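You operate a simulated robot arm through the tools that you are given. There is no shell and no other tool.

The job below is to be done with a simulated robot arm. You get a single attempt, and the scene is never put back.

TASK
Stand each pin in its colour's well and put the pin block on the green tray.

It is judged by the outcome, as a careful person would: the job done as asked, and still so three seconds after it is handed in. It fails if anything else is knocked over, pushed out of place, dropped, spilled or broken.

THE ROBOT
A 7-joint arm with a three-finger gripper, fixed in place. Base frame: the origin is on the floor under the middle of its stand, x ahead of it, y to its left, z up; the work surface is at about z = 900. Units: mm, degrees, N and s.
It reaches about 1342 mm from its shoulder. Its first joint turns from -166.0 to 166.0 degrees. Payload 2.69 kg.
The TCP is the grasp point between the finger pads, 30 mm short of the fingertips. In the tool frame z runs along the fingers and y along their closing line. The gripper opens to 128 mm; its body begins 117 mm behind the TCP.
Orientation is that of the tool frame in the base frame, as a unit quaternion [x, y, z, w]. With the fingers straight down and closing along the base's y, the tool's x points along the base's -x, its y along +y and its z along -z.

THE INTERFACE
- The arm moves only by the tool send_rows. Its argument "motion" is a list of rows, each a list of 3 entries, a list of its own where there are three numbers: the shift along the tool's x, y, z in mm, then the turn, a rotation vector about the tool's x, y, z in degrees, then the finger opening in mm, from 0 to 128. In form: [[[dx, dy, dz], [wx, wy, wz], hand], ...]. A call has 1 to 20 rows; each row is the pose to reach, as a shift and turn from the pose commanded when the call began, along the tool's axes at that moment. A row lasts 0.2 s, in which the tool goes at most 50 mm and 8.6 degrees; a call with a longer step from one row to the next is refused whole, and so is a gripper value outside its range. Where a pose cannot be reached the arm comes as near as it can. A force on the tool above 70 N (or 10 N above the force at the start of the call, whichever is more), or a blocked arm, ends the call early, and 0.2 s more pass. The fingers move at their own pace (about 127 mm/s each) and stop on an object; they squeeze with about 21 N. The grip force told is the motor's: it shows also when the fingers shut on nothing. Time passes only in rows, and 0.2 s behind the last, so rows that repeat a pose let the fingers close. It gives the time, the measured TCP pose, the force on the tool (base axes), the opening and the grip force at its end, in the units of the frame above (readings bear some noise), with the torque about the TCP (base axes, N m) and any sound that the robot's microphone picked up, and new pictures: "views" is both (left out), scene, wrist or none.
- Cameras (640 x 400 px; columns grow to the right, rows downward): "scene" is fixed at [49.1, 652.8, 1648.6]; the picture's right is [-0.10, -1.00, 0.00], its down [-0.75, 0.07, -0.65] and it looks along [0.65, -0.06, -0.76] (base axes); focal length 371 px, centre (320, 200). "wrist" rides on the gripper at [58, 54, -131] in the tool frame; the picture's right is [-0.68, 0.74, 0.00], its down [-0.62, -0.57, -0.55] and it looks along [-0.40, -0.37, 0.84] (tool axes); focal length 234 px, centre (320, 200). There is no depth. A picture from a camera that has moved, and an enlarged one, comes with that camera's place and axes in the base frame and with its lens.
- slide_trunk(by): moves the trunk up (or, below 0, down) by that many mm; the arm rides with it, the base frame stays. It gives what a move gives, with no picture.
- enlarge(camera, box): a new picture of the part [left, top, right, bottom] of that camera's present view, enlarged. The clock stands still meanwhile.
- finish_job(): hands the job in; it is judged then, once.

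Nothing tells you positions but the pictures and the camera data. Unless the task says otherwise, let go and move clear before handing in.

The tools are called after "Request:" as a command line: name --argument value ..., lists and objects as JSON in quotes. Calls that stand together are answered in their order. send_rows: Moves the arm, as the interface text tells. Its arguments: {"type":"object","properties":{"motion":{"type":"array","items":{"type":"array"}},"views":{"type":"string","enum":["both","scene","wrist","none"]}},"required":["motion"]} The other tools are called the same way: slide_trunk (by) moves the trunk up or down; enlarge (camera, box) takes an enlarged picture of a part of a camera's view; finish_job () hands the job in.

At the start:

```text
time: 0.0
position: [575.5, 343.2, 1227.7]
tool_rot: [0.001, 1.0, 0.0, 0.001]
ft_force: [1.0, -0.8, 0.1]
ft_torque: [0.01, 0.01, 0.0]
width: 127.7
grip_force: 0.2
trunk travel left (down, up): [-175.0, 175.0]
```

scene: 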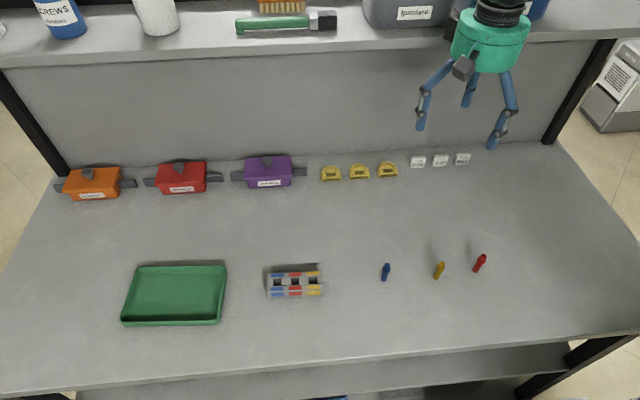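
wrist: 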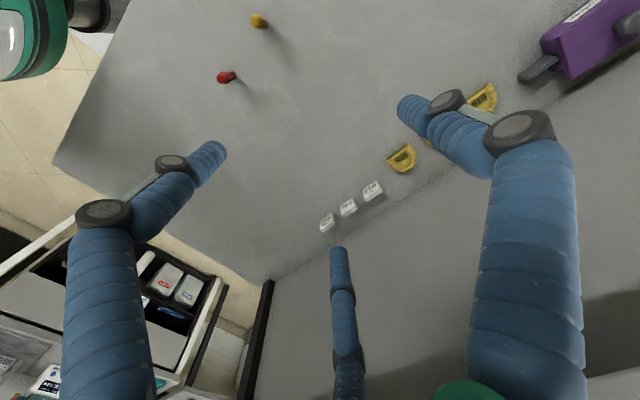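

I see three pins (blue, yellow, red) standing or lying on the bench, a pin block with coloured wells, and a green tray to its left. I'll take closer looks before moving.

Request:
enlarge --camera "scene" --box '[240, 240, 350, 310]'

Request:
enlarge --camera "scene" --box '[360, 230, 510, 300]'

Request:
enlarge --camera "scene" --box '[100, 240, 260, 340]'

```text
5.71 times, centred on (295, 275) of scene
camera zoom: at [49.1, 652.8, 1648.6], right [-0.1, -1.0, 0.0], down [-0.75, 0.07, -0.65], along [0.65, -0.06, -0.76], focal length 2123 px, centre (463, -229)
```

zoom: 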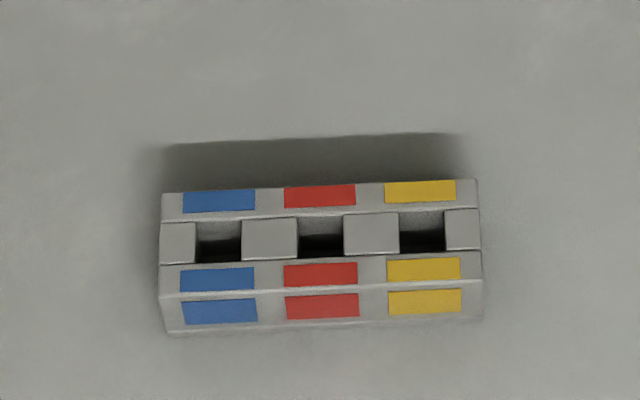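

```text
4.27 times, centred on (435, 265) of scene
camera zoom: at [49.1, 652.8, 1648.6], right [-0.1, -1.0, 0.0], down [-0.75, 0.07, -0.65], along [0.65, -0.06, -0.76], focal length 1585 px, centre (-171, -77)
```

zoom: 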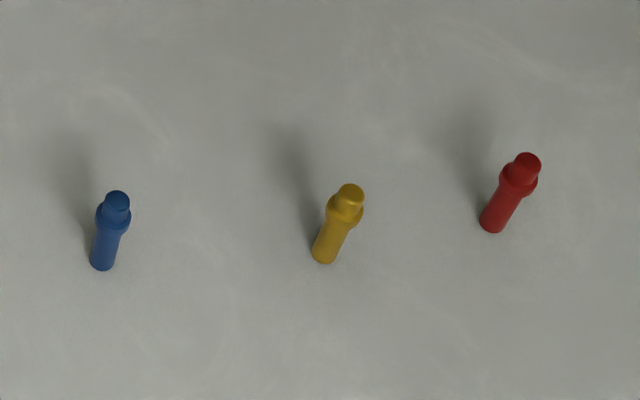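

```text
4.00 times, centred on (180, 290) of scene
camera zoom: at [49.1, 652.8, 1648.6], right [-0.1, -1.0, 0.0], down [-0.75, 0.07, -0.65], along [0.65, -0.06, -0.76], focal length 1486 px, centre (880, -160)
```

zoom: 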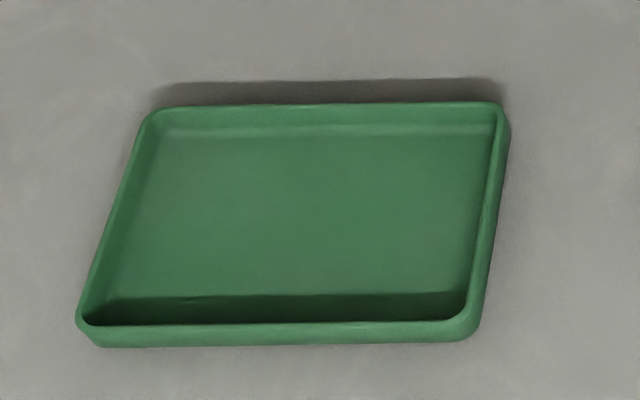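

The pins stand upright, roughly at blue (442,471), yellow (435,354) and red (443,259). The block is about 119×42×33 mm near (440,669), and the tray is centred near (445,926). First I'll close the fingers in free air to see how this hand moves.

Request:
send_rows --motion '[[[0, 0, 0], [0, 0, 0], 45], [[0, 0, 0], [0, 0, 0], 45], [[0, 0, 0], [0, 0, 0], 45]]' --views "both"

Request:
send_rows --motion '[[[0, 0, 0], [0, 0, 0], 12], [[0, 0, 0], [0, 0, 0], 12], [[0, 0, 0], [0, 0, 0], 12]]' --views "both"

```text
time: 0.8
position: [575.5, 343.0, 1228.2]
tool_rot: [0.0, 1.0, 0.0, 0.0]
ft_force: [0.3, 0.7, -1.1]
ft_torque: [0.02, 0.03, -0.01]
width: 45.1
grip_force: 0.1
trunk travel left (down, up): [-175.0, 175.0]
camera wrist: at [517.4, 396.2, 1360.1], right [0.68, 0.74, 0.0], down [0.62, -0.57, 0.55], along [0.4, -0.37, -0.84], focal length 234 px, centre (320, 200)
```

scene: 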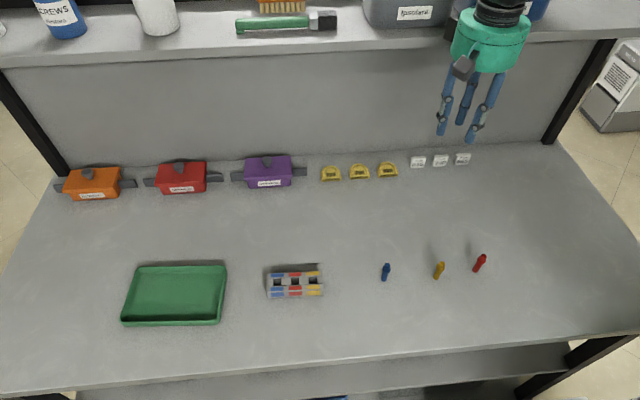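
wrist: 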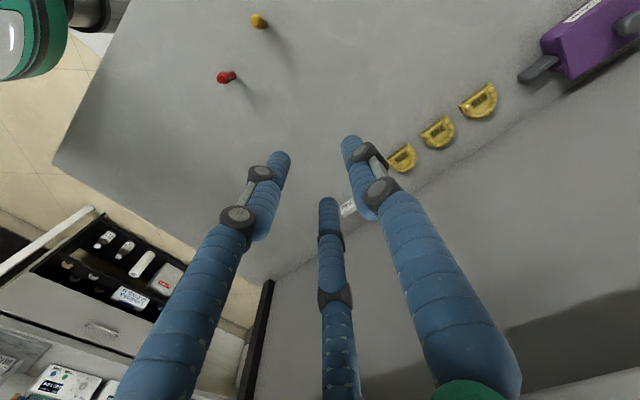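

```text
time: 1.6
position: [574.8, 343.4, 1228.4]
tool_rot: [0.0, 1.0, 0.0, 0.0]
ft_force: [0.2, -0.8, -0.3]
ft_torque: [0.01, 0.01, -0.03]
width: 12.3
grip_force: 0.1
trunk travel left (down, up): [-175.0, 175.0]
camera wrist: at [517.4, 396.3, 1360.1], right [0.68, 0.74, 0.0], down [0.62, -0.57, 0.55], along [0.4, -0.37, -0.84], focal length 234 px, centre (320, 200)
```

scene: 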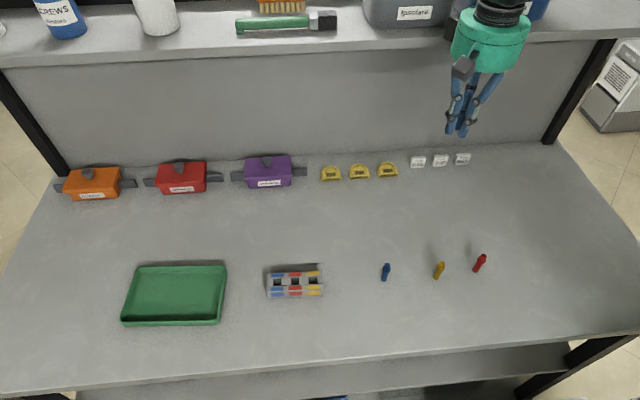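
wrist: 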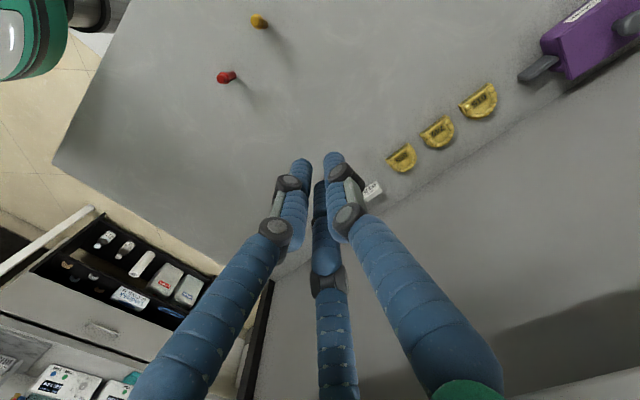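

The three fingers close radially at 120° to each other, one toward tool +y and two on the -y side. I plan to move the empty block onto the tray first, gripping it at one end with two fingers on the long sides and one on the end, and then insert the pins. Next I'll hover above the block for a close look.

Request:
send_rows --motion '[[[15, 40, 10], [0, 0, 0], 76], [[30, 80, 20], [0, 0, 0], 76], [[45, 120, 30], [0, 0, 0], 76], [[60, 160, 40], [0, 0, 0], 76], [[75, 200, 50], [0, 0, 0], 76], [[90, 240, 60], [0, 0, 0], 76], [[105, 280, 70], [0, 0, 0], 76], [[120, 320, 80], [0, 0, 0], 76], [[130, 345, 90], [0, 0, 0], 76], [[135, 357, 100], [0, 0, 0], 76], [[135, 357, 110], [0, 0, 0], 76]]' --views "both"

```text
time: 4.0
position: [441.6, 699.1, 1119.3]
tool_rot: [0.001, 1.0, 0.0, 0.001]
ft_force: [0.2, -0.4, -0.5]
ft_torque: [0.01, -0.03, 0.02]
width: 75.6
grip_force: 0.1
trunk travel left (down, up): [-175.0, 175.0]
camera wrist: at [383.1, 753.6, 1250.6], right [0.68, 0.74, 0.0], down [0.62, -0.57, 0.55], along [0.4, -0.37, -0.84], focal length 234 px, centre (320, 200)
```

scene: 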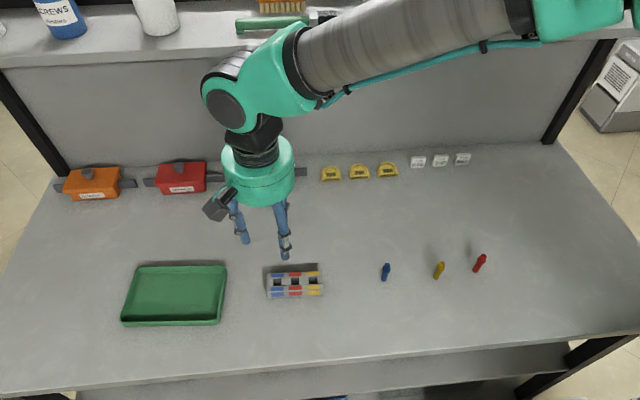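
wrist: 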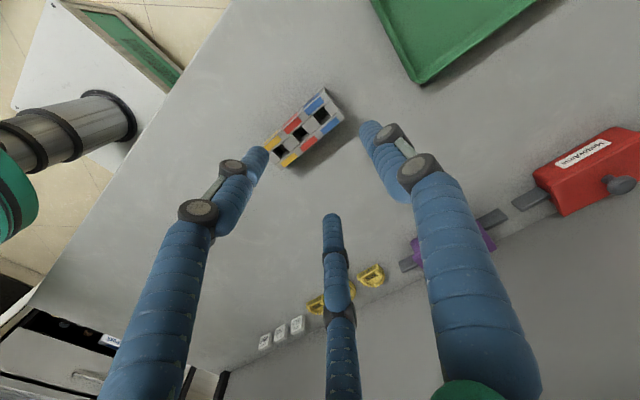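

The wrist camera sees the block past the fingers. I'll enlarge both views to fix the block's pose.

Request:
enlarge --camera "wrist" --box '[250, 75, 362, 180]'

Request:
enlarge --camera "scene" --box '[180, 180, 340, 310]'

```text
3.81 times, centred on (306, 128) of wrist
camera zoom: at [383.1, 753.6, 1250.6], right [0.68, 0.74, 0.0], down [0.62, -0.57, 0.55], along [0.4, -0.37, -0.84], focal length 892 px, centre (373, 476)
```

zoom: 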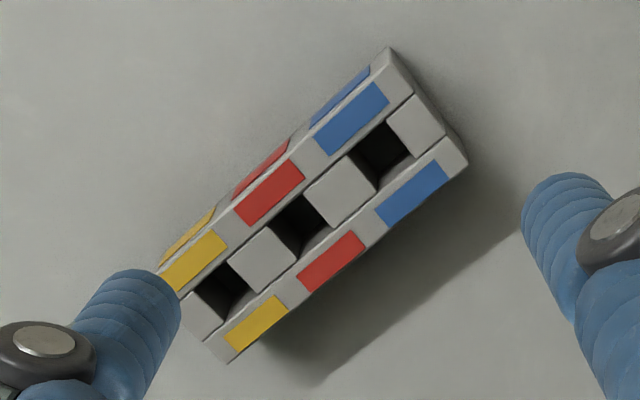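

```text
3.08 times, centred on (260, 245) of scene
camera zoom: at [49.1, 652.8, 1648.6], right [-0.1, -1.0, 0.0], down [-0.75, 0.07, -0.65], along [0.65, -0.06, -0.76], focal length 1143 px, centre (505, 62)
```

zoom: 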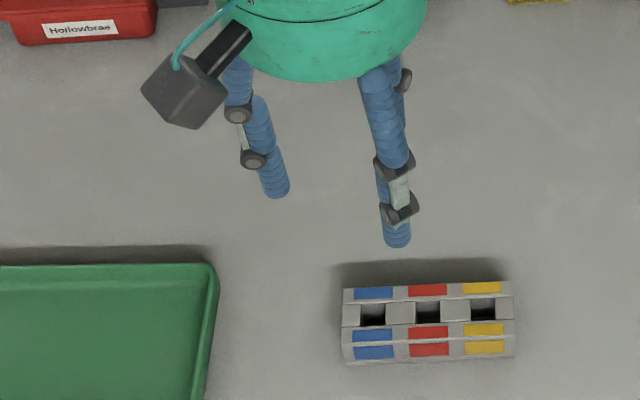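

The block's long axis runs about 2.4° off y, from roughly (439,728) at the blue end to (434,609) at the yellow end, with its top at about z=932. I'll align over the blue end and come down to just above it.

Request:
send_rows --motion '[[[1, 0.4, 30], [0, 0, 1.2], 76], [[2.6, 0.8, 65], [0, 0, 2.4], 76], [[2.6, 0.8, 95], [0, 0, 2.4], 76], [[2.6, 0.8, 118], [0, 0, 2.4], 76], [[2.6, 0.8, 128], [0, 0, 2.4], 76], [[2.6, 0.8, 128], [0, 0, 2.4], 76]]' --views "both"

Request:
enlarge --camera "wrist" --box '[220, 60, 420, 200]'

Request:
enlarge --camera "scene" --box '[220, 200, 350, 310]'

```text
time: 5.4
position: [440.6, 699.3, 989.2]
tool_rot: [0.021, 1.0, 0.001, 0.0]
ft_force: [-0.4, 0.3, -0.7]
ft_torque: [0.02, 0.0, -0.01]
width: 75.8
grip_force: 0.0
trunk travel left (down, up): [-175.0, 175.0]
camera wrist: at [384.3, 755.9, 1121.4], right [0.71, 0.71, 0.0], down [0.59, -0.59, 0.55], along [0.39, -0.39, -0.84], focal length 234 px, centre (320, 200)
```

scene: 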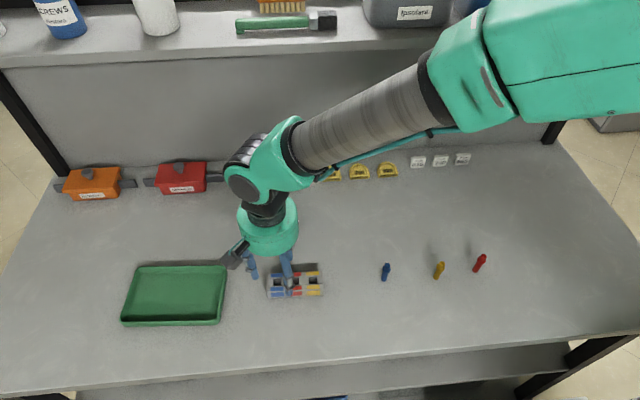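
wrist: 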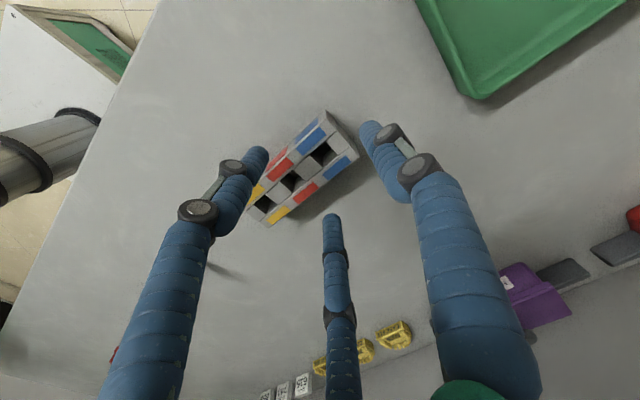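

```text
2.86 times, centred on (320, 130) of wrist
camera zoom: at [384.3, 755.9, 1121.4], right [0.71, 0.71, 0.0], down [0.59, -0.59, 0.55], along [0.39, -0.39, -0.84], focal length 669 px, centre (320, 400)
```

zoom: 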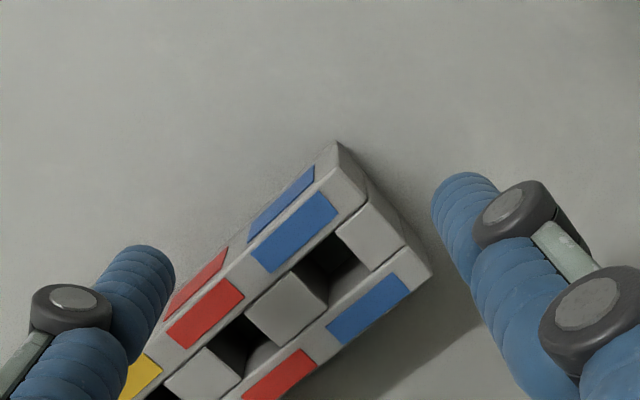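

```text
3.64 times, centred on (285, 255) of scene
camera zoom: at [49.1, 652.8, 1648.6], right [-0.1, -1.0, 0.0], down [-0.75, 0.07, -0.65], along [0.65, -0.06, -0.76], focal length 1351 px, centre (447, 0)
```

zoom: 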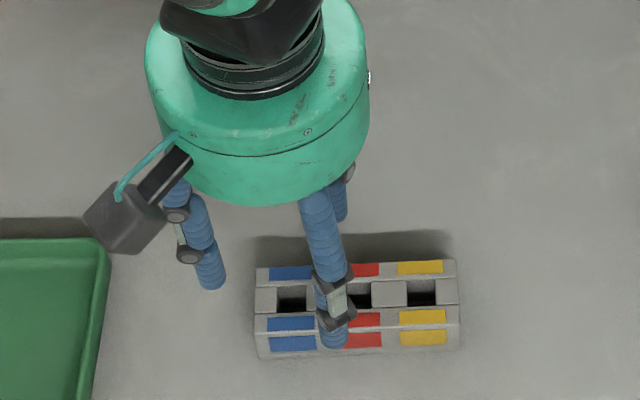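

The fingers straddle the blue end with about 10 mm of clearance on every side. I'll descend to about z=938, so the fingertips sit just above the bench, with a small x correction.

Request:
send_rows --motion '[[[1.5, 0.3, 20], [0, 0, 0], 76], [[1.5, 0.3, 38], [0, 0, 0], 76], [[1.5, 0.3, 47], [0, 0, 0], 76], [[1.5, 0.3, 51], [0, 0, 0], 76], [[1.5, 0.3, 51], [0, 0, 0], 76]]' --views "both"

Request:
enlarge --camera "wrist" --box '[220, 80, 420, 220]'

Request:
enlarge --camera "scene" --box '[220, 200, 350, 310]'

```text
time: 6.6
position: [437.3, 701.0, 938.6]
tool_rot: [0.02, 1.0, -0.001, 0.001]
ft_force: [0.7, -0.3, -0.9]
ft_torque: [0.03, -0.01, 0.04]
width: 76.2
grip_force: 0.1
trunk travel left (down, up): [-175.0, 175.0]
camera wrist: at [381.1, 757.5, 1069.3], right [0.71, 0.71, 0.0], down [0.59, -0.59, 0.55], along [0.39, -0.39, -0.84], focal length 234 px, centre (320, 200)
```

scene: 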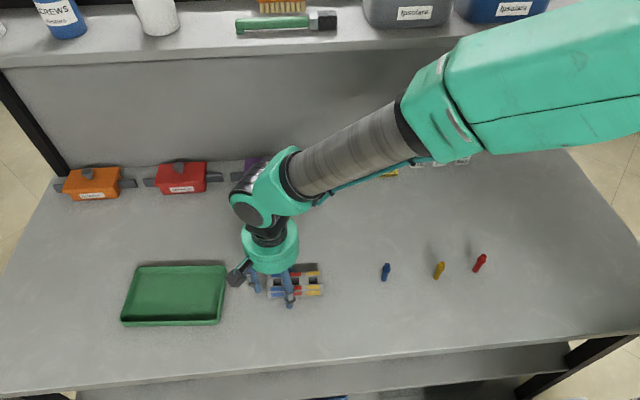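
wrist: 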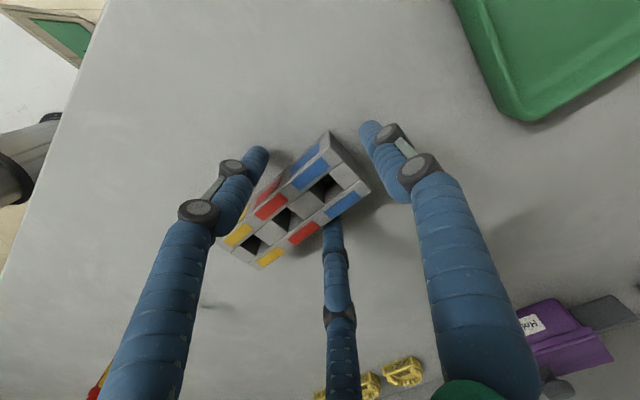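

```text
2.86 times, centred on (320, 150) of wrist
camera zoom: at [381.1, 757.5, 1069.3], right [0.71, 0.71, 0.0], down [0.59, -0.59, 0.55], along [0.39, -0.39, -0.84], focal length 669 px, centre (320, 343)
```

zoom: 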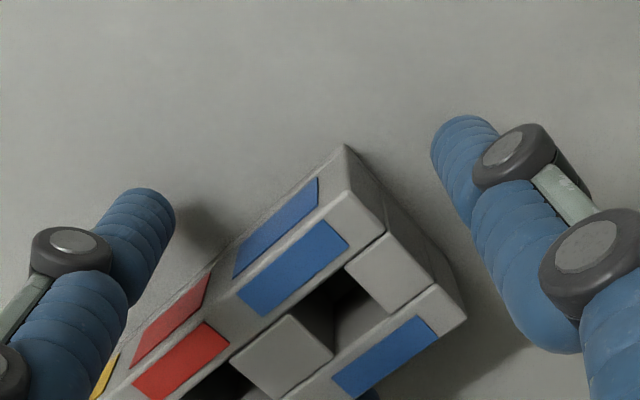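

```text
3.64 times, centred on (285, 255) of scene
camera zoom: at [49.1, 652.8, 1648.6], right [-0.1, -1.0, 0.0], down [-0.75, 0.07, -0.65], along [0.65, -0.06, -0.76], focal length 1351 px, centre (447, 0)
```

zoom: 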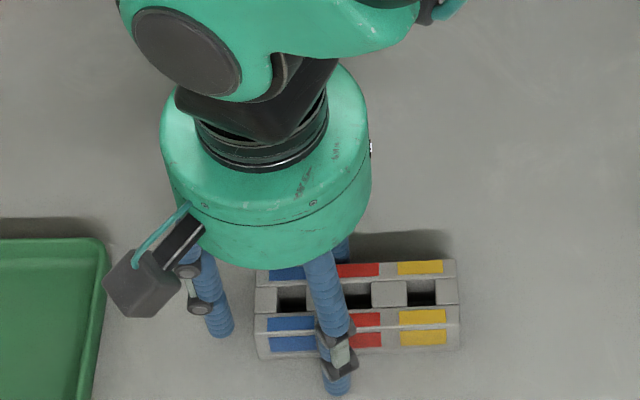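

The fingers are around the block's blue end. I'll close them now.

Request:
send_rows --motion '[[[0, 0, 0], [0, 0, 0], 64], [[0, 0, 0], [0, 0, 0], 56], [[0, 0, 0], [0, 0, 0], 50], [[0, 0, 0], [0, 0, 0], 44], [[0, 0, 0], [0, 0, 0], 40], [[0, 0, 0], [0, 0, 0], 40]]' --views "both"

Request:
enlarge --camera "wrist" --box '[220, 80, 420, 220]'

Request:
enlarge --camera "scene" --box '[220, 200, 350, 310]'

```text
time: 8.0
position: [436.7, 700.4, 936.4]
tool_rot: [0.021, 1.0, 0.0, 0.0]
ft_force: [0.0, -0.9, 0.7]
ft_torque: [-0.03, 0.04, -0.04]
width: 52.1
grip_force: 9.5
trunk travel left (down, up): [-175.0, 175.0]
camera wrist: at [381.0, 757.4, 1069.5], right [0.71, 0.71, 0.0], down [0.59, -0.59, 0.55], along [0.39, -0.39, -0.84], focal length 234 px, centre (320, 200)
```

scene: 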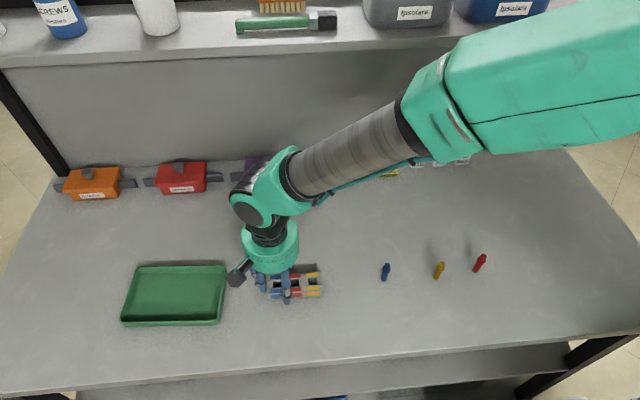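
wrist: 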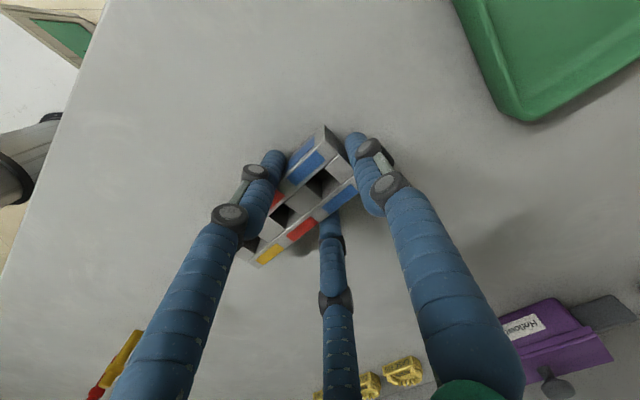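

```text
2.86 times, centred on (320, 150) of wrist
camera zoom: at [381.0, 757.4, 1069.5], right [0.71, 0.71, 0.0], down [0.59, -0.59, 0.55], along [0.39, -0.39, -0.84], focal length 669 px, centre (320, 343)
```

zoom: 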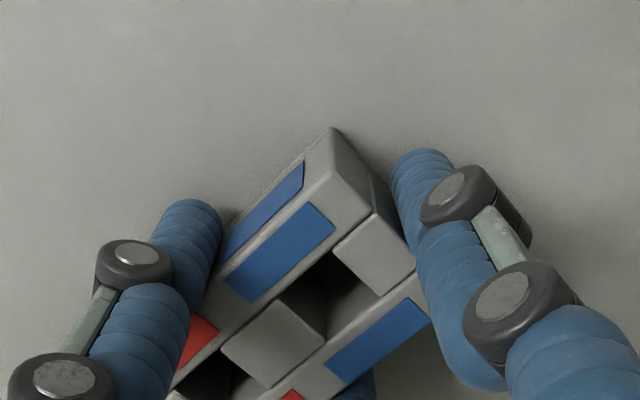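

```text
3.64 times, centred on (285, 255) of scene
camera zoom: at [49.1, 652.8, 1648.6], right [-0.1, -1.0, 0.0], down [-0.75, 0.07, -0.65], along [0.65, -0.06, -0.76], focal length 1351 px, centre (447, 0)
```

zoom: 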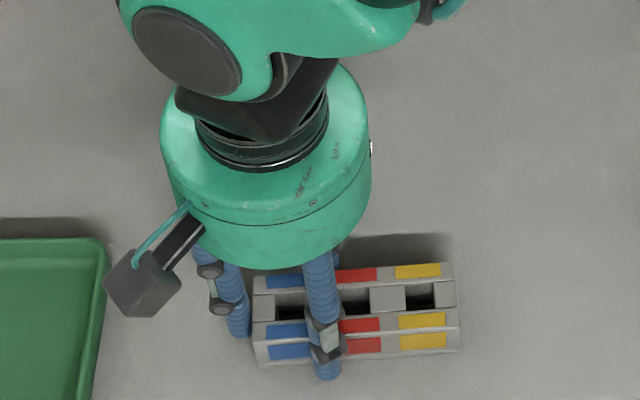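

The fingers have stopped on the block at 52 mm, and it has yawed slightly. I'll squeeze to full force and lift slowly by a small amount to test the grip.

Request:
send_rows --motion '[[[0, 0, 0], [0, 0, 0], 25], [[0, 0, 0], [0, 0, 0], 15], [[0, 0, 0], [0, 0, 0], 15], [[0, 0, -3], [0, 0, 0], 15], [[0, 0, -8], [0, 0, 0], 15], [[0, 0, -15], [0, 0, 0], 15], [[0, 0, -20], [0, 0, 0], 15], [[0, 0, -20], [0, 0, 0], 15]]' --views "both"

Request:
enlarge --camera "wrist" --box '[220, 80, 420, 220]'

Request:
enlarge --camera "scene" --box '[220, 200, 350, 310]'

```text
time: 9.8
position: [436.3, 700.6, 958.2]
tool_rot: [0.021, 1.0, 0.001, 0.0]
ft_force: [0.2, -1.5, 0.0]
ft_torque: [0.0, -0.03, 0.03]
width: 51.5
grip_force: 21.0
trunk travel left (down, up): [-175.0, 175.0]
camera wrist: at [380.6, 756.1, 1090.7], right [0.71, 0.71, 0.0], down [0.59, -0.59, 0.55], along [0.39, -0.39, -0.84], focal length 234 px, centre (320, 200)
```

scene: 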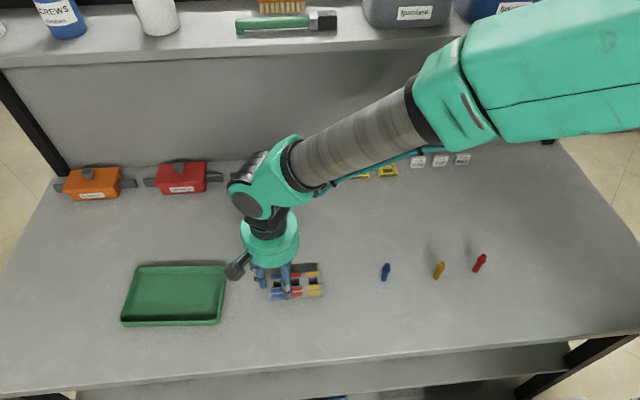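
wrist: 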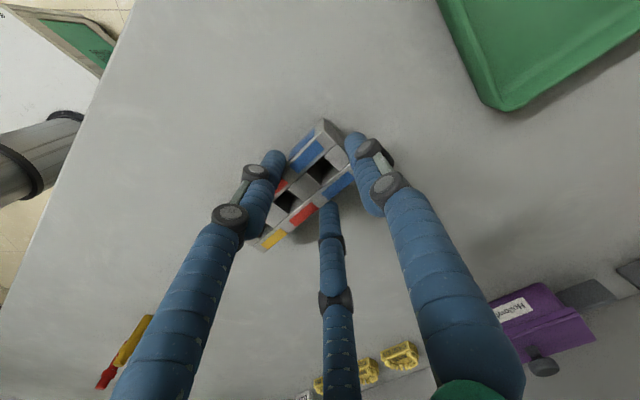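

```text
2.86 times, centred on (320, 150) of wrist
camera zoom: at [380.6, 756.1, 1090.7], right [0.71, 0.71, 0.0], down [0.59, -0.59, 0.55], along [0.39, -0.39, -0.84], focal length 669 px, centre (320, 343)
```

zoom: 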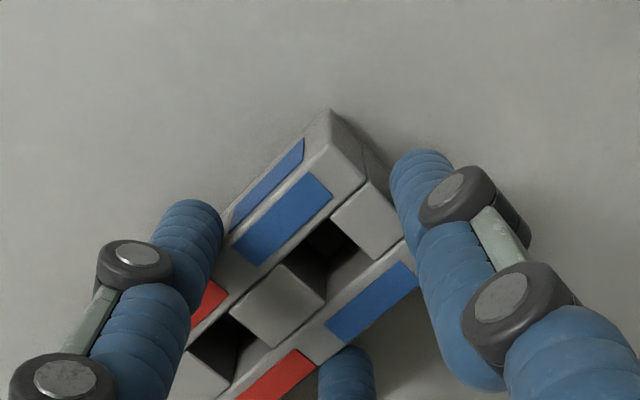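

```text
3.64 times, centred on (285, 255) of scene
camera zoom: at [49.1, 652.8, 1648.6], right [-0.1, -1.0, 0.0], down [-0.75, 0.07, -0.65], along [0.65, -0.06, -0.76], focal length 1351 px, centre (447, 0)
```

zoom: 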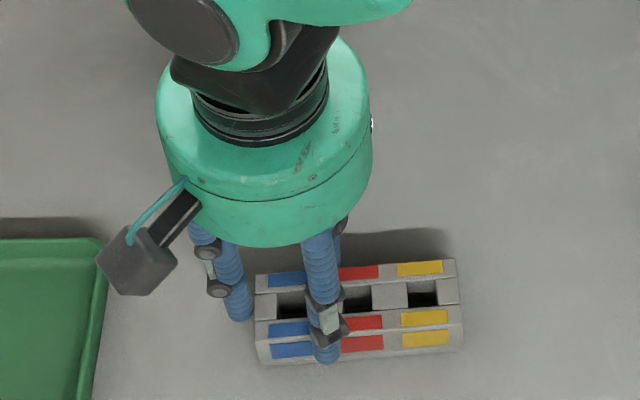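

The scene shows the block did not rise and the fingers slid up its faces. I'll open, go back down, re-grip with more settling time, and then lift only a few millimetres while reading the force.

Request:
send_rows --motion '[[[0, 0, 0], [0, 0, 0], 62], [[0, 0, 0], [0, 0, 0], 64], [[0, 0, 10], [0, 0, 0], 64], [[0, 0, 19], [0, 0, 0], 64], [[0, 0, 22], [0, 0, 0], 64], [[0, 0, 22], [0, 0, 0], 64], [[0, 0, 22], [0, 0, 0], 50], [[0, 0, 22], [0, 0, 0], 30], [[0, 0, 22], [0, 0, 0], 10], [[0, 0, 22], [0, 0, 0], 0], [[0, 0, 22], [0, 0, 0], 0], [[0, 0, 22], [0, 0, 0], 0], [[0, 0, 22], [0, 0, 0], 0]]' --views "wrist"

Request:
send_rows --motion '[[[0, 0, -1], [0, 0, 0], 0], [[0, 0, -2], [0, 0, 0], 0]]' --views "none"

Request:
send_rows --motion '[[[0, 0, -1], [0, 0, 0], 0], [[0, 0, -2], [0, 0, 0], 0]]' --views "none"

Request:
send_rows --motion '[[[0, 0, -1], [0, 0, 0], 0], [[0, 0, -2], [0, 0, 0], 0]]' --views "both"

```text
time: 12.6
position: [436.0, 701.9, 938.2]
tool_rot: [0.02, 1.0, 0.0, 0.0]
ft_force: [-0.6, -0.3, 1.1]
ft_torque: [0.05, 0.01, 0.0]
width: 51.3
grip_force: 20.8
trunk travel left (down, up): [-175.0, 175.0]
camera wrist: at [379.9, 757.6, 1068.6], right [0.71, 0.71, 0.0], down [0.59, -0.59, 0.55], along [0.39, -0.39, -0.84], focal length 234 px, centre (320, 200)
```

wrist: 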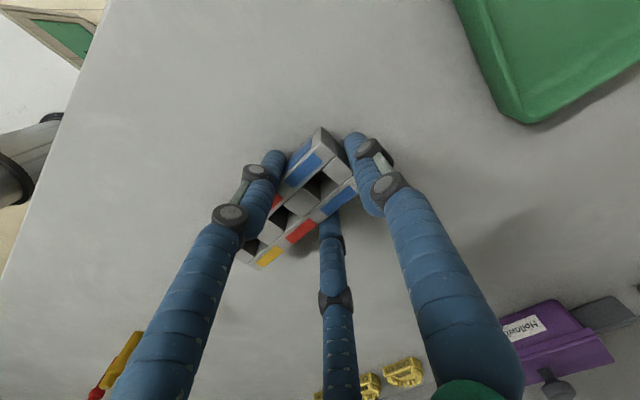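

```text
time: 13.2
position: [436.1, 701.9, 939.3]
tool_rot: [0.02, 1.0, 0.0, 0.0]
ft_force: [0.1, -0.2, -1.3]
ft_torque: [0.06, 0.0, -0.01]
width: 51.5
grip_force: 21.2
trunk travel left (down, up): [-175.0, 175.0]
```

```text
time: 13.8
position: [437.6, 701.4, 939.7]
tool_rot: [0.021, 1.0, 0.0, 0.0]
ft_force: [-0.1, 1.1, 0.2]
ft_torque: [0.0, 0.01, -0.01]
width: 51.5
grip_force: 21.7
trunk travel left (down, up): [-175.0, 175.0]
```

```text
time: 14.4
position: [435.5, 701.3, 943.6]
tool_rot: [0.021, 1.0, 0.0, 0.0]
ft_force: [-0.1, 0.5, -0.2]
ft_torque: [-0.01, 0.0, 0.0]
width: 51.2
grip_force: 21.3
trunk travel left (down, up): [-175.0, 175.0]
camera wrist: at [380.0, 758.1, 1075.5], right [0.71, 0.71, 0.0], down [0.59, -0.59, 0.55], along [0.39, -0.39, -0.84], focal length 234 px, centre (320, 200)
```

scene: 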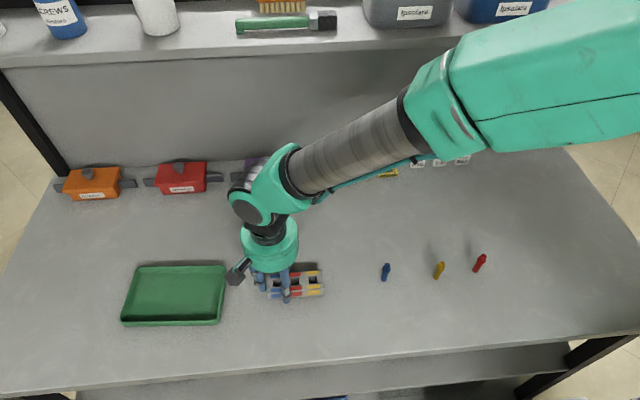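
wrist: 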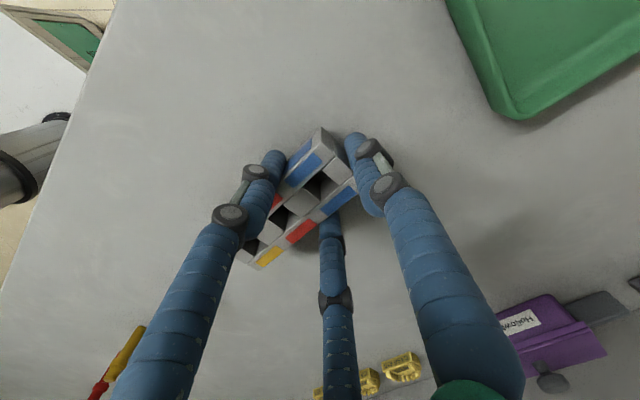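

The force readings stay near zero. I'll check closely whether the block rose with the fingers this time.

Request:
enlarge --camera "wrist" --box '[220, 80, 420, 220]'

Request:
enlarge --camera "scene" --box '[220, 200, 350, 310]'

```text
2.86 times, centred on (320, 150) of wrist
camera zoom: at [380.0, 758.1, 1075.5], right [0.71, 0.71, 0.0], down [0.59, -0.59, 0.55], along [0.39, -0.39, -0.84], focal length 669 px, centre (320, 343)
```

zoom: 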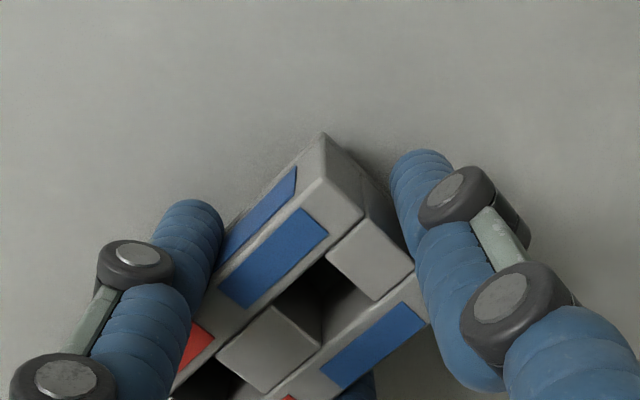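

```text
3.64 times, centred on (285, 255) of scene
camera zoom: at [49.1, 652.8, 1648.6], right [-0.1, -1.0, 0.0], down [-0.75, 0.07, -0.65], along [0.65, -0.06, -0.76], focal length 1351 px, centre (447, 0)
```

zoom: 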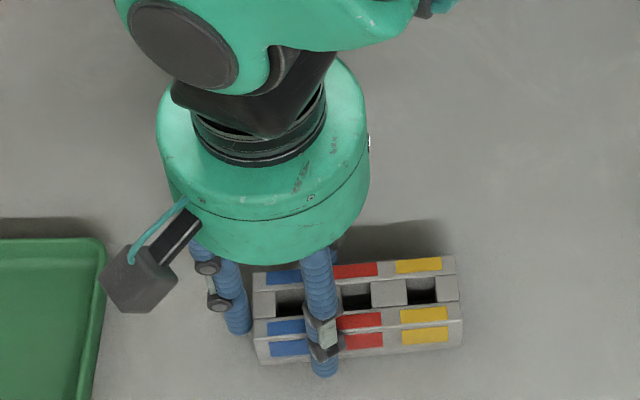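

The block moved up with the fingers by about 6 mm, and it is light. I'll keep lifting slowly and check again.

Request:
send_rows --motion '[[[0, 0, -2], [0, 0, 0], 0], [[0, 0, -5], [0, 0, 0], 0], [[0, 0, -8], [0, 0, 0], 0], [[0, 0, -11], [0, 0, 0], 0], [[0, 0, -14], [0, 0, 0], 0], [[0, 0, -16], [0, 0, 0], 0]]' --views "both"

Request:
enlarge --camera "wrist" --box '[220, 80, 420, 220]'

Request:
enlarge --camera "scene" --box '[220, 200, 350, 310]'

```text
time: 15.8
position: [435.2, 700.4, 960.7]
tool_rot: [0.021, 1.0, 0.0, 0.001]
ft_force: [-0.4, -0.5, -0.9]
ft_torque: [0.01, 0.0, -0.05]
width: 51.3
grip_force: 21.5
trunk travel left (down, up): [-175.0, 175.0]
camera wrist: at [380.4, 756.7, 1091.8], right [0.71, 0.71, 0.0], down [0.59, -0.59, 0.55], along [0.39, -0.39, -0.84], focal length 234 px, centre (320, 200)
```

scene: 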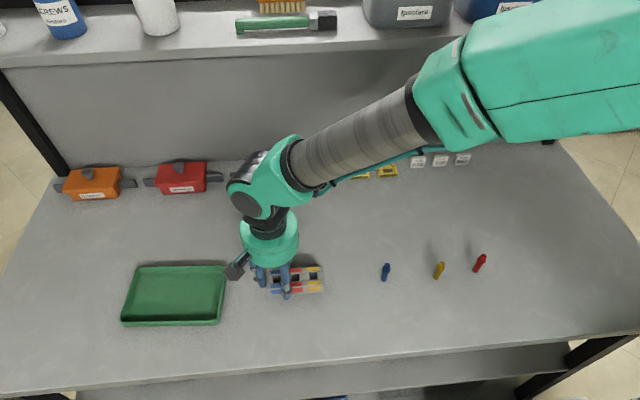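
wrist: 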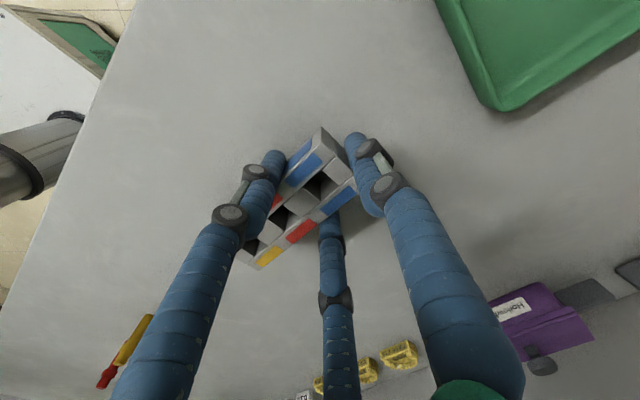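

```text
2.86 times, centred on (320, 150) of wrist
camera zoom: at [380.4, 756.7, 1091.8], right [0.71, 0.71, 0.0], down [0.59, -0.59, 0.55], along [0.39, -0.39, -0.84], focal length 669 px, centre (320, 343)
```

zoom: 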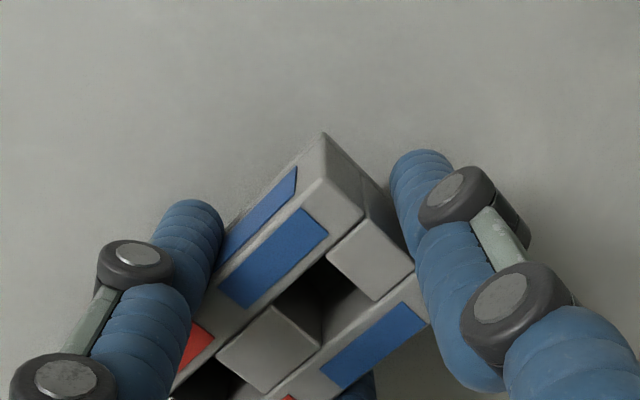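

```text
3.64 times, centred on (285, 255) of scene
camera zoom: at [49.1, 652.8, 1648.6], right [-0.1, -1.0, 0.0], down [-0.75, 0.07, -0.65], along [0.65, -0.06, -0.76], focal length 1351 px, centre (447, 0)
```

zoom: 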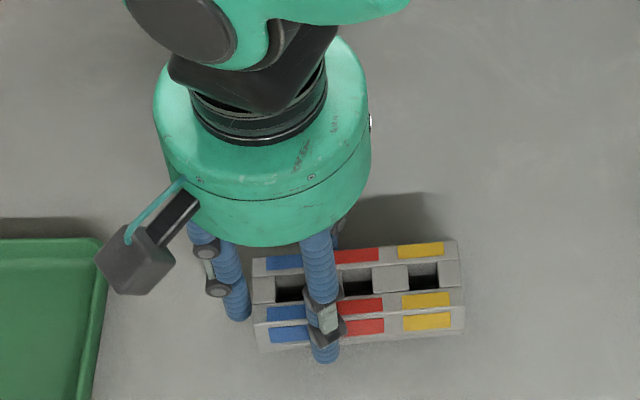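

The grip now holds firmly and the block has lifted about 21 mm, level with its long axis almost exactly along y. I'll raise it and carry it over the tray, turning it about 4.5° to match the tray.

Request:
send_rows --motion '[[[0, 0, -10], [0, 0, 0], 0], [[0, 0, -25], [0, 0, 0], 0], [[0, 0, -40], [0, 0, 0], 0], [[0, 10, -52], [0, 0, 0], 0], [[0, 30, -60], [0, 0, 0.5], 0], [[0, 55, -60], [0, 0, 1], 0], [[0, 80, -60], [0, 0, 1.5], 0], [[0, 105, -60], [0, 0, 2], 0], [[0, 130, -60], [0, 0, 2.5], 0], [[0, 155, -60], [0, 0, 3], 0], [[0, 180, -60], [0, 0, 3.5], 0], [[0, 205, -60], [0, 0, 4], 0], [[-0.5, 225, -60], [0, 0, 4.5], 0], [[-0.9, 238, -60], [0, 0, 4.5], 0], [[-0.9, 246, -60], [0, 0, 4.5], 0], [[-0.9, 246, -60], [0, 0, 4.5], 0]]' --views "both"

Request:
enlarge --camera "scene" --box '[90, 190, 270, 340]'

Request:
enlarge --camera "wrist" --box '[160, 40, 480, 240]'

```text
time: 19.2
position: [446.5, 946.5, 1018.6]
tool_rot: [0.06, 0.998, 0.0, 0.0]
ft_force: [-0.3, -0.1, -1.1]
ft_torque: [0.03, 0.01, -0.02]
width: 51.2
grip_force: 21.1
trunk travel left (down, up): [-175.0, 175.0]
camera wrist: at [395.7, 1007.1, 1150.0], right [0.76, 0.65, 0.0], down [0.54, -0.64, 0.55], along [0.36, -0.42, -0.84], focal length 234 px, centre (320, 200)
```

scene: 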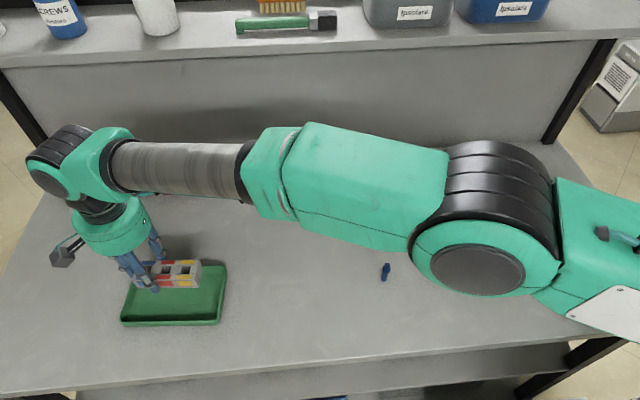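
wrist: 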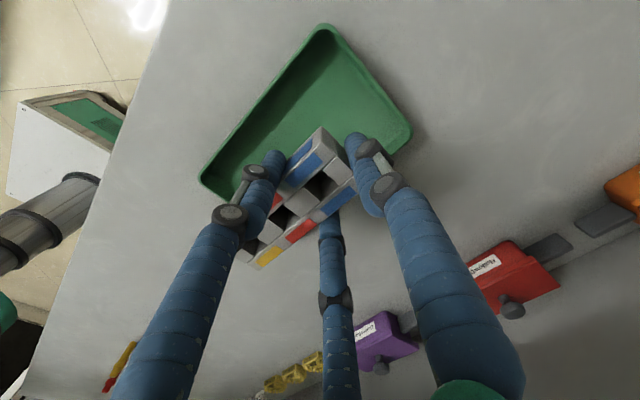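

```text
2.67 times, centred on (180, 265) of scene
camera zoom: at [49.1, 652.8, 1648.6], right [-0.1, -1.0, 0.0], down [-0.75, 0.07, -0.65], along [0.65, -0.06, -0.76], focal length 990 px, centre (693, 27)
```

zoom: 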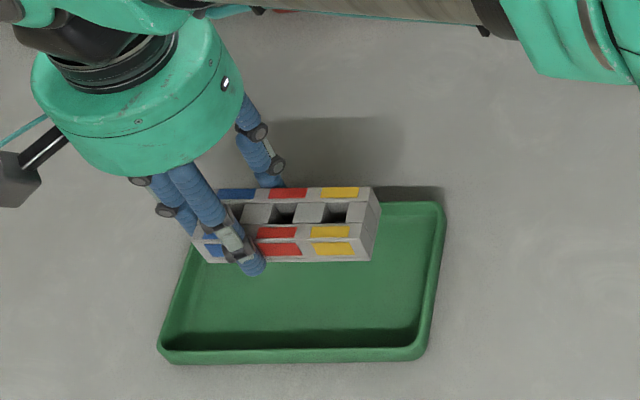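

```text
2.00 times, centred on (320, 140) of wrist
camera zoom: at [395.7, 1007.1, 1150.0], right [0.76, 0.65, 0.0], down [0.54, -0.64, 0.55], along [0.36, -0.42, -0.84], focal length 468 px, centre (320, 320)
```

zoom: 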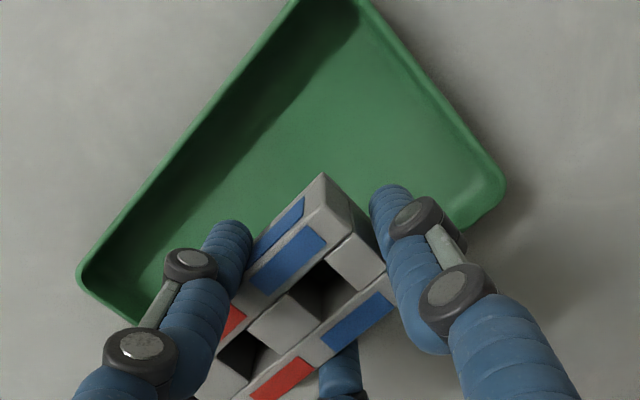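

The block is over the tray and lined up with it, with its centre near (444,914) against the tray's (443,921). I'll lower it most of the way, then feel for the floor in small steps.

Request:
send_rows --motion '[[[0, 0, 15], [0, 0, -0.5], 0], [[0, 0, 30], [0, 0, -1], 0], [[0, 0, 45], [0, 0, -1], 0], [[0, 0, 57], [0, 0, -1], 0], [[0, 0, 65], [0, 0, -1], 0], [[0, 0, 68], [0, 0, -1], 0], [[0, 0, 68], [0, 0, -1], 0]]' --views "both"

Request:
enlarge --camera "scene" --box '[90, 190, 270, 340]'

Request:
enlarge --camera "wrist" --box '[160, 40, 480, 240]'

```text
time: 20.8
position: [447.9, 946.6, 952.2]
tool_rot: [0.051, 0.999, 0.001, 0.0]
ft_force: [0.5, 0.0, -0.3]
ft_torque: [0.03, 0.03, 0.01]
width: 51.5
grip_force: 21.0
trunk travel left (down, up): [-175.0, 175.0]
camera wrist: at [395.8, 1006.8, 1083.4], right [0.75, 0.66, 0.0], down [0.55, -0.63, 0.55], along [0.36, -0.41, -0.84], focal length 234 px, centre (320, 200)
```

scene: 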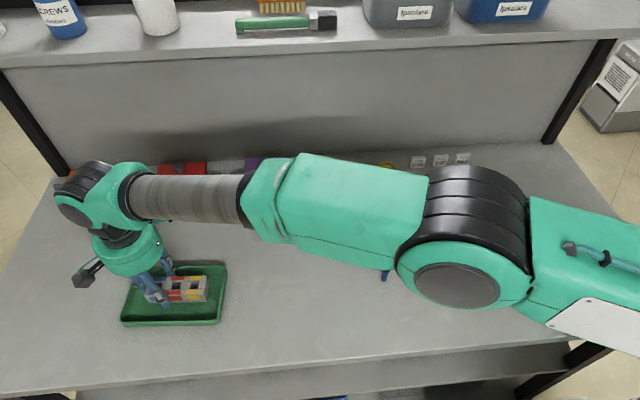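
wrist: 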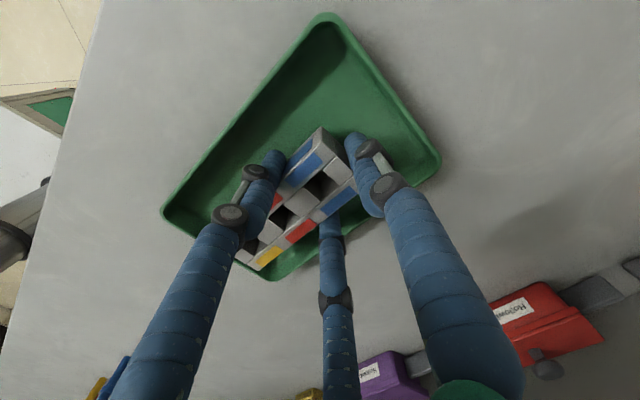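

```text
2.67 times, centred on (180, 265) of scene
camera zoom: at [49.1, 652.8, 1648.6], right [-0.1, -1.0, 0.0], down [-0.75, 0.07, -0.65], along [0.65, -0.06, -0.76], focal length 990 px, centre (693, 27)
```

zoom: 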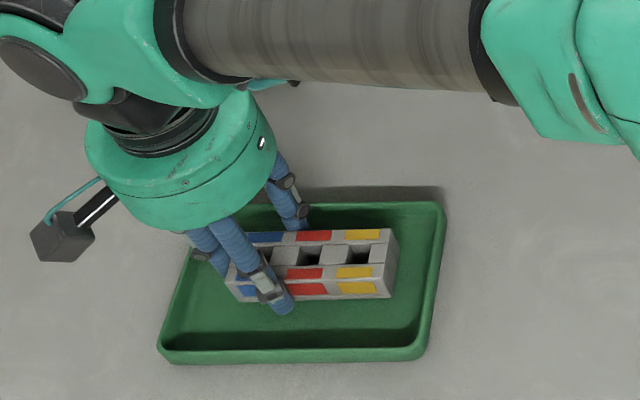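

```text
2.00 times, centred on (320, 140) of wrist
camera zoom: at [395.8, 1006.8, 1083.4], right [0.75, 0.66, 0.0], down [0.55, -0.63, 0.55], along [0.36, -0.41, -0.84], focal length 468 px, centre (320, 320)
```

zoom: 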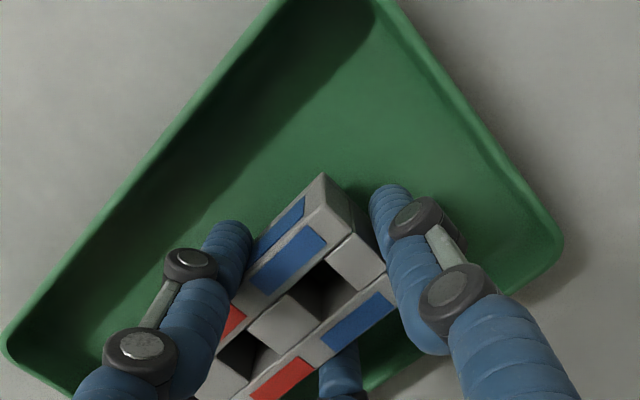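

The block hangs about 10 mm above the tray floor, well inside the rim. I'll lower it in small steps and watch the force.

Request:
send_rows --motion '[[[0, 0, 2], [0, 0, 0], 0], [[0, 0, 4], [0, 0, 0], 0], [[0, 0, 6], [0, 0, 0], 0], [[0, 0, 7], [0, 0, 0], 0]]' --views "none"

Request:
send_rows --motion '[[[0, 0, 1], [0, 0, 0], 0], [[0, 0, 2], [0, 0, 0], 0], [[0, 0, 2], [0, 0, 0], 0]]' --views "none"

Request:
send_rows --motion '[[[0, 0, 1], [0, 0, 0], 0], [[0, 0, 2], [0, 0, 0], 0], [[0, 0, 2], [0, 0, 0], 0]]' --views "wrist"

```text
time: 21.8
position: [449.0, 946.9, 944.9]
tool_rot: [0.051, 0.999, 0.0, 0.0]
ft_force: [-0.4, -0.1, -0.8]
ft_torque: [0.02, 0.0, 0.0]
width: 51.2
grip_force: 20.4
trunk travel left (down, up): [-175.0, 175.0]
```

```text
time: 22.6
position: [448.4, 947.4, 941.8]
tool_rot: [0.052, 0.999, 0.0, 0.0]
ft_force: [-0.1, 0.6, -0.5]
ft_torque: [0.01, -0.04, 0.05]
width: 51.4
grip_force: 20.8
trunk travel left (down, up): [-175.0, 175.0]
```

```text
time: 23.4
position: [447.9, 946.6, 940.7]
tool_rot: [0.051, 0.999, 0.001, 0.0]
ft_force: [-0.8, 1.3, 4.5]
ft_torque: [-0.25, 0.05, -0.02]
width: 51.3
grip_force: 20.8
trunk travel left (down, up): [-175.0, 175.0]
camera wrist: at [396.1, 1006.0, 1072.6], right [0.75, 0.66, 0.0], down [0.55, -0.63, 0.55], along [0.36, -0.41, -0.84], focal length 234 px, centre (320, 200)
```

wrist: 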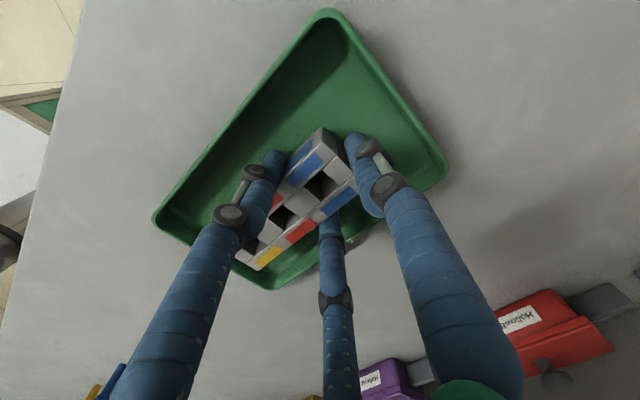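

Contact registers at 4.5 N upward, so the block is on the tray floor. I'll open gently and rise clear.

Request:
send_rows --motion '[[[0, 0, 0], [0, 0, 0], 48], [[0, 0, 0], [0, 0, 0], 54], [[0, 0, 0], [0, 0, 0], 60], [[0, 0, 0], [0, 0, 0], 66], [[0, 0, 0], [0, 0, 0], 68], [[0, 0, -10], [0, 0, 0], 68], [[0, 0, -30], [0, 0, 0], 68], [[0, 0, -55], [0, 0, 0], 68], [[0, 0, -80], [0, 0, 0], 68], [[0, 0, -100], [0, 0, 0], 68], [[0, 0, -110], [0, 0, 0], 68], [[0, 0, -110], [0, 0, 0], 68]]' --views "both"

Request:
enlarge --camera "scene" --box '[90, 220, 260, 340]'

Request:
enlarge --camera "wrist" --box '[160, 20, 480, 220]'

```text
time: 26.0
position: [448.7, 947.3, 1050.2]
tool_rot: [0.051, 0.999, 0.001, -0.001]
ft_force: [0.4, 0.3, -0.3]
ft_torque: [0.01, -0.01, -0.01]
width: 68.1
grip_force: 0.0
trunk travel left (down, up): [-175.0, 175.0]
camera wrist: at [395.7, 1006.5, 1181.4], right [0.75, 0.66, 0.0], down [0.55, -0.63, 0.55], along [0.36, -0.41, -0.84], focal length 234 px, centre (320, 200)
```

scene: 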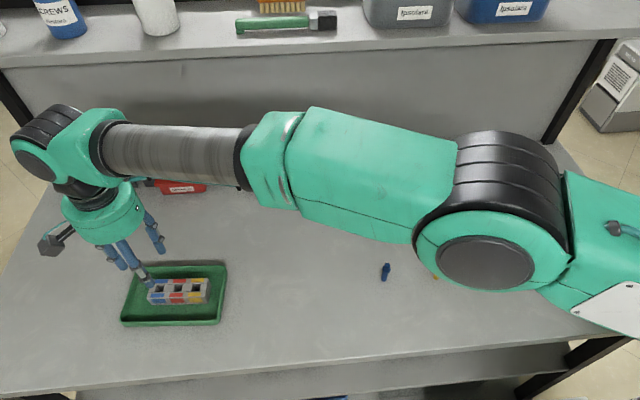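
wrist: 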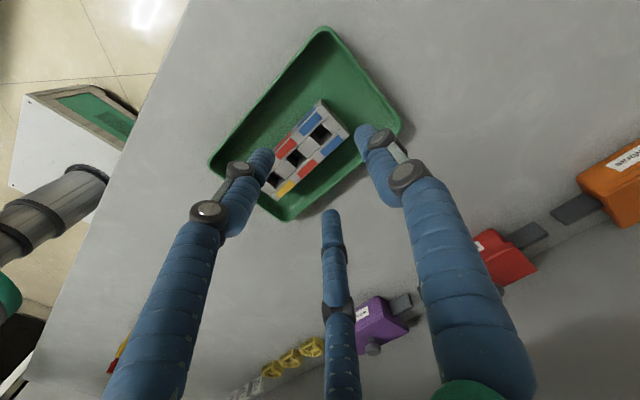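

```text
3.33 times, centred on (175, 280) of scene
camera zoom: at [49.1, 652.8, 1648.6], right [-0.1, -1.0, 0.0], down [-0.75, 0.07, -0.65], along [0.65, -0.06, -0.76], focal length 1238 px, centre (803, -67)
```

zoom: 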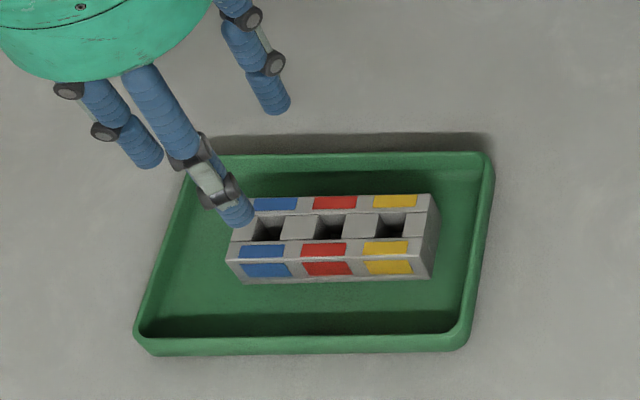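

```text
2.00 times, centred on (320, 120) of wrist
camera zoom: at [395.7, 1006.5, 1181.4], right [0.75, 0.66, 0.0], down [0.55, -0.63, 0.55], along [0.36, -0.41, -0.84], focal length 468 px, centre (320, 360)
```

zoom: 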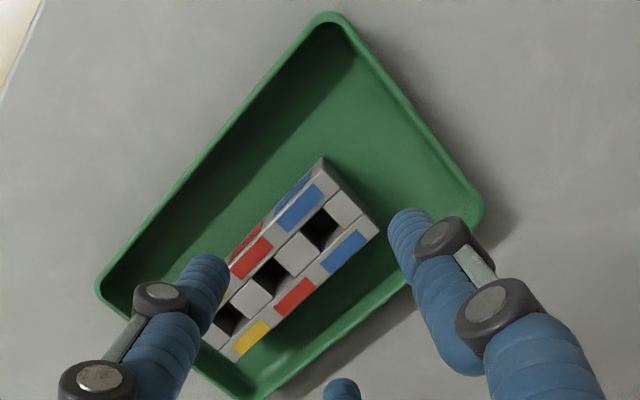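

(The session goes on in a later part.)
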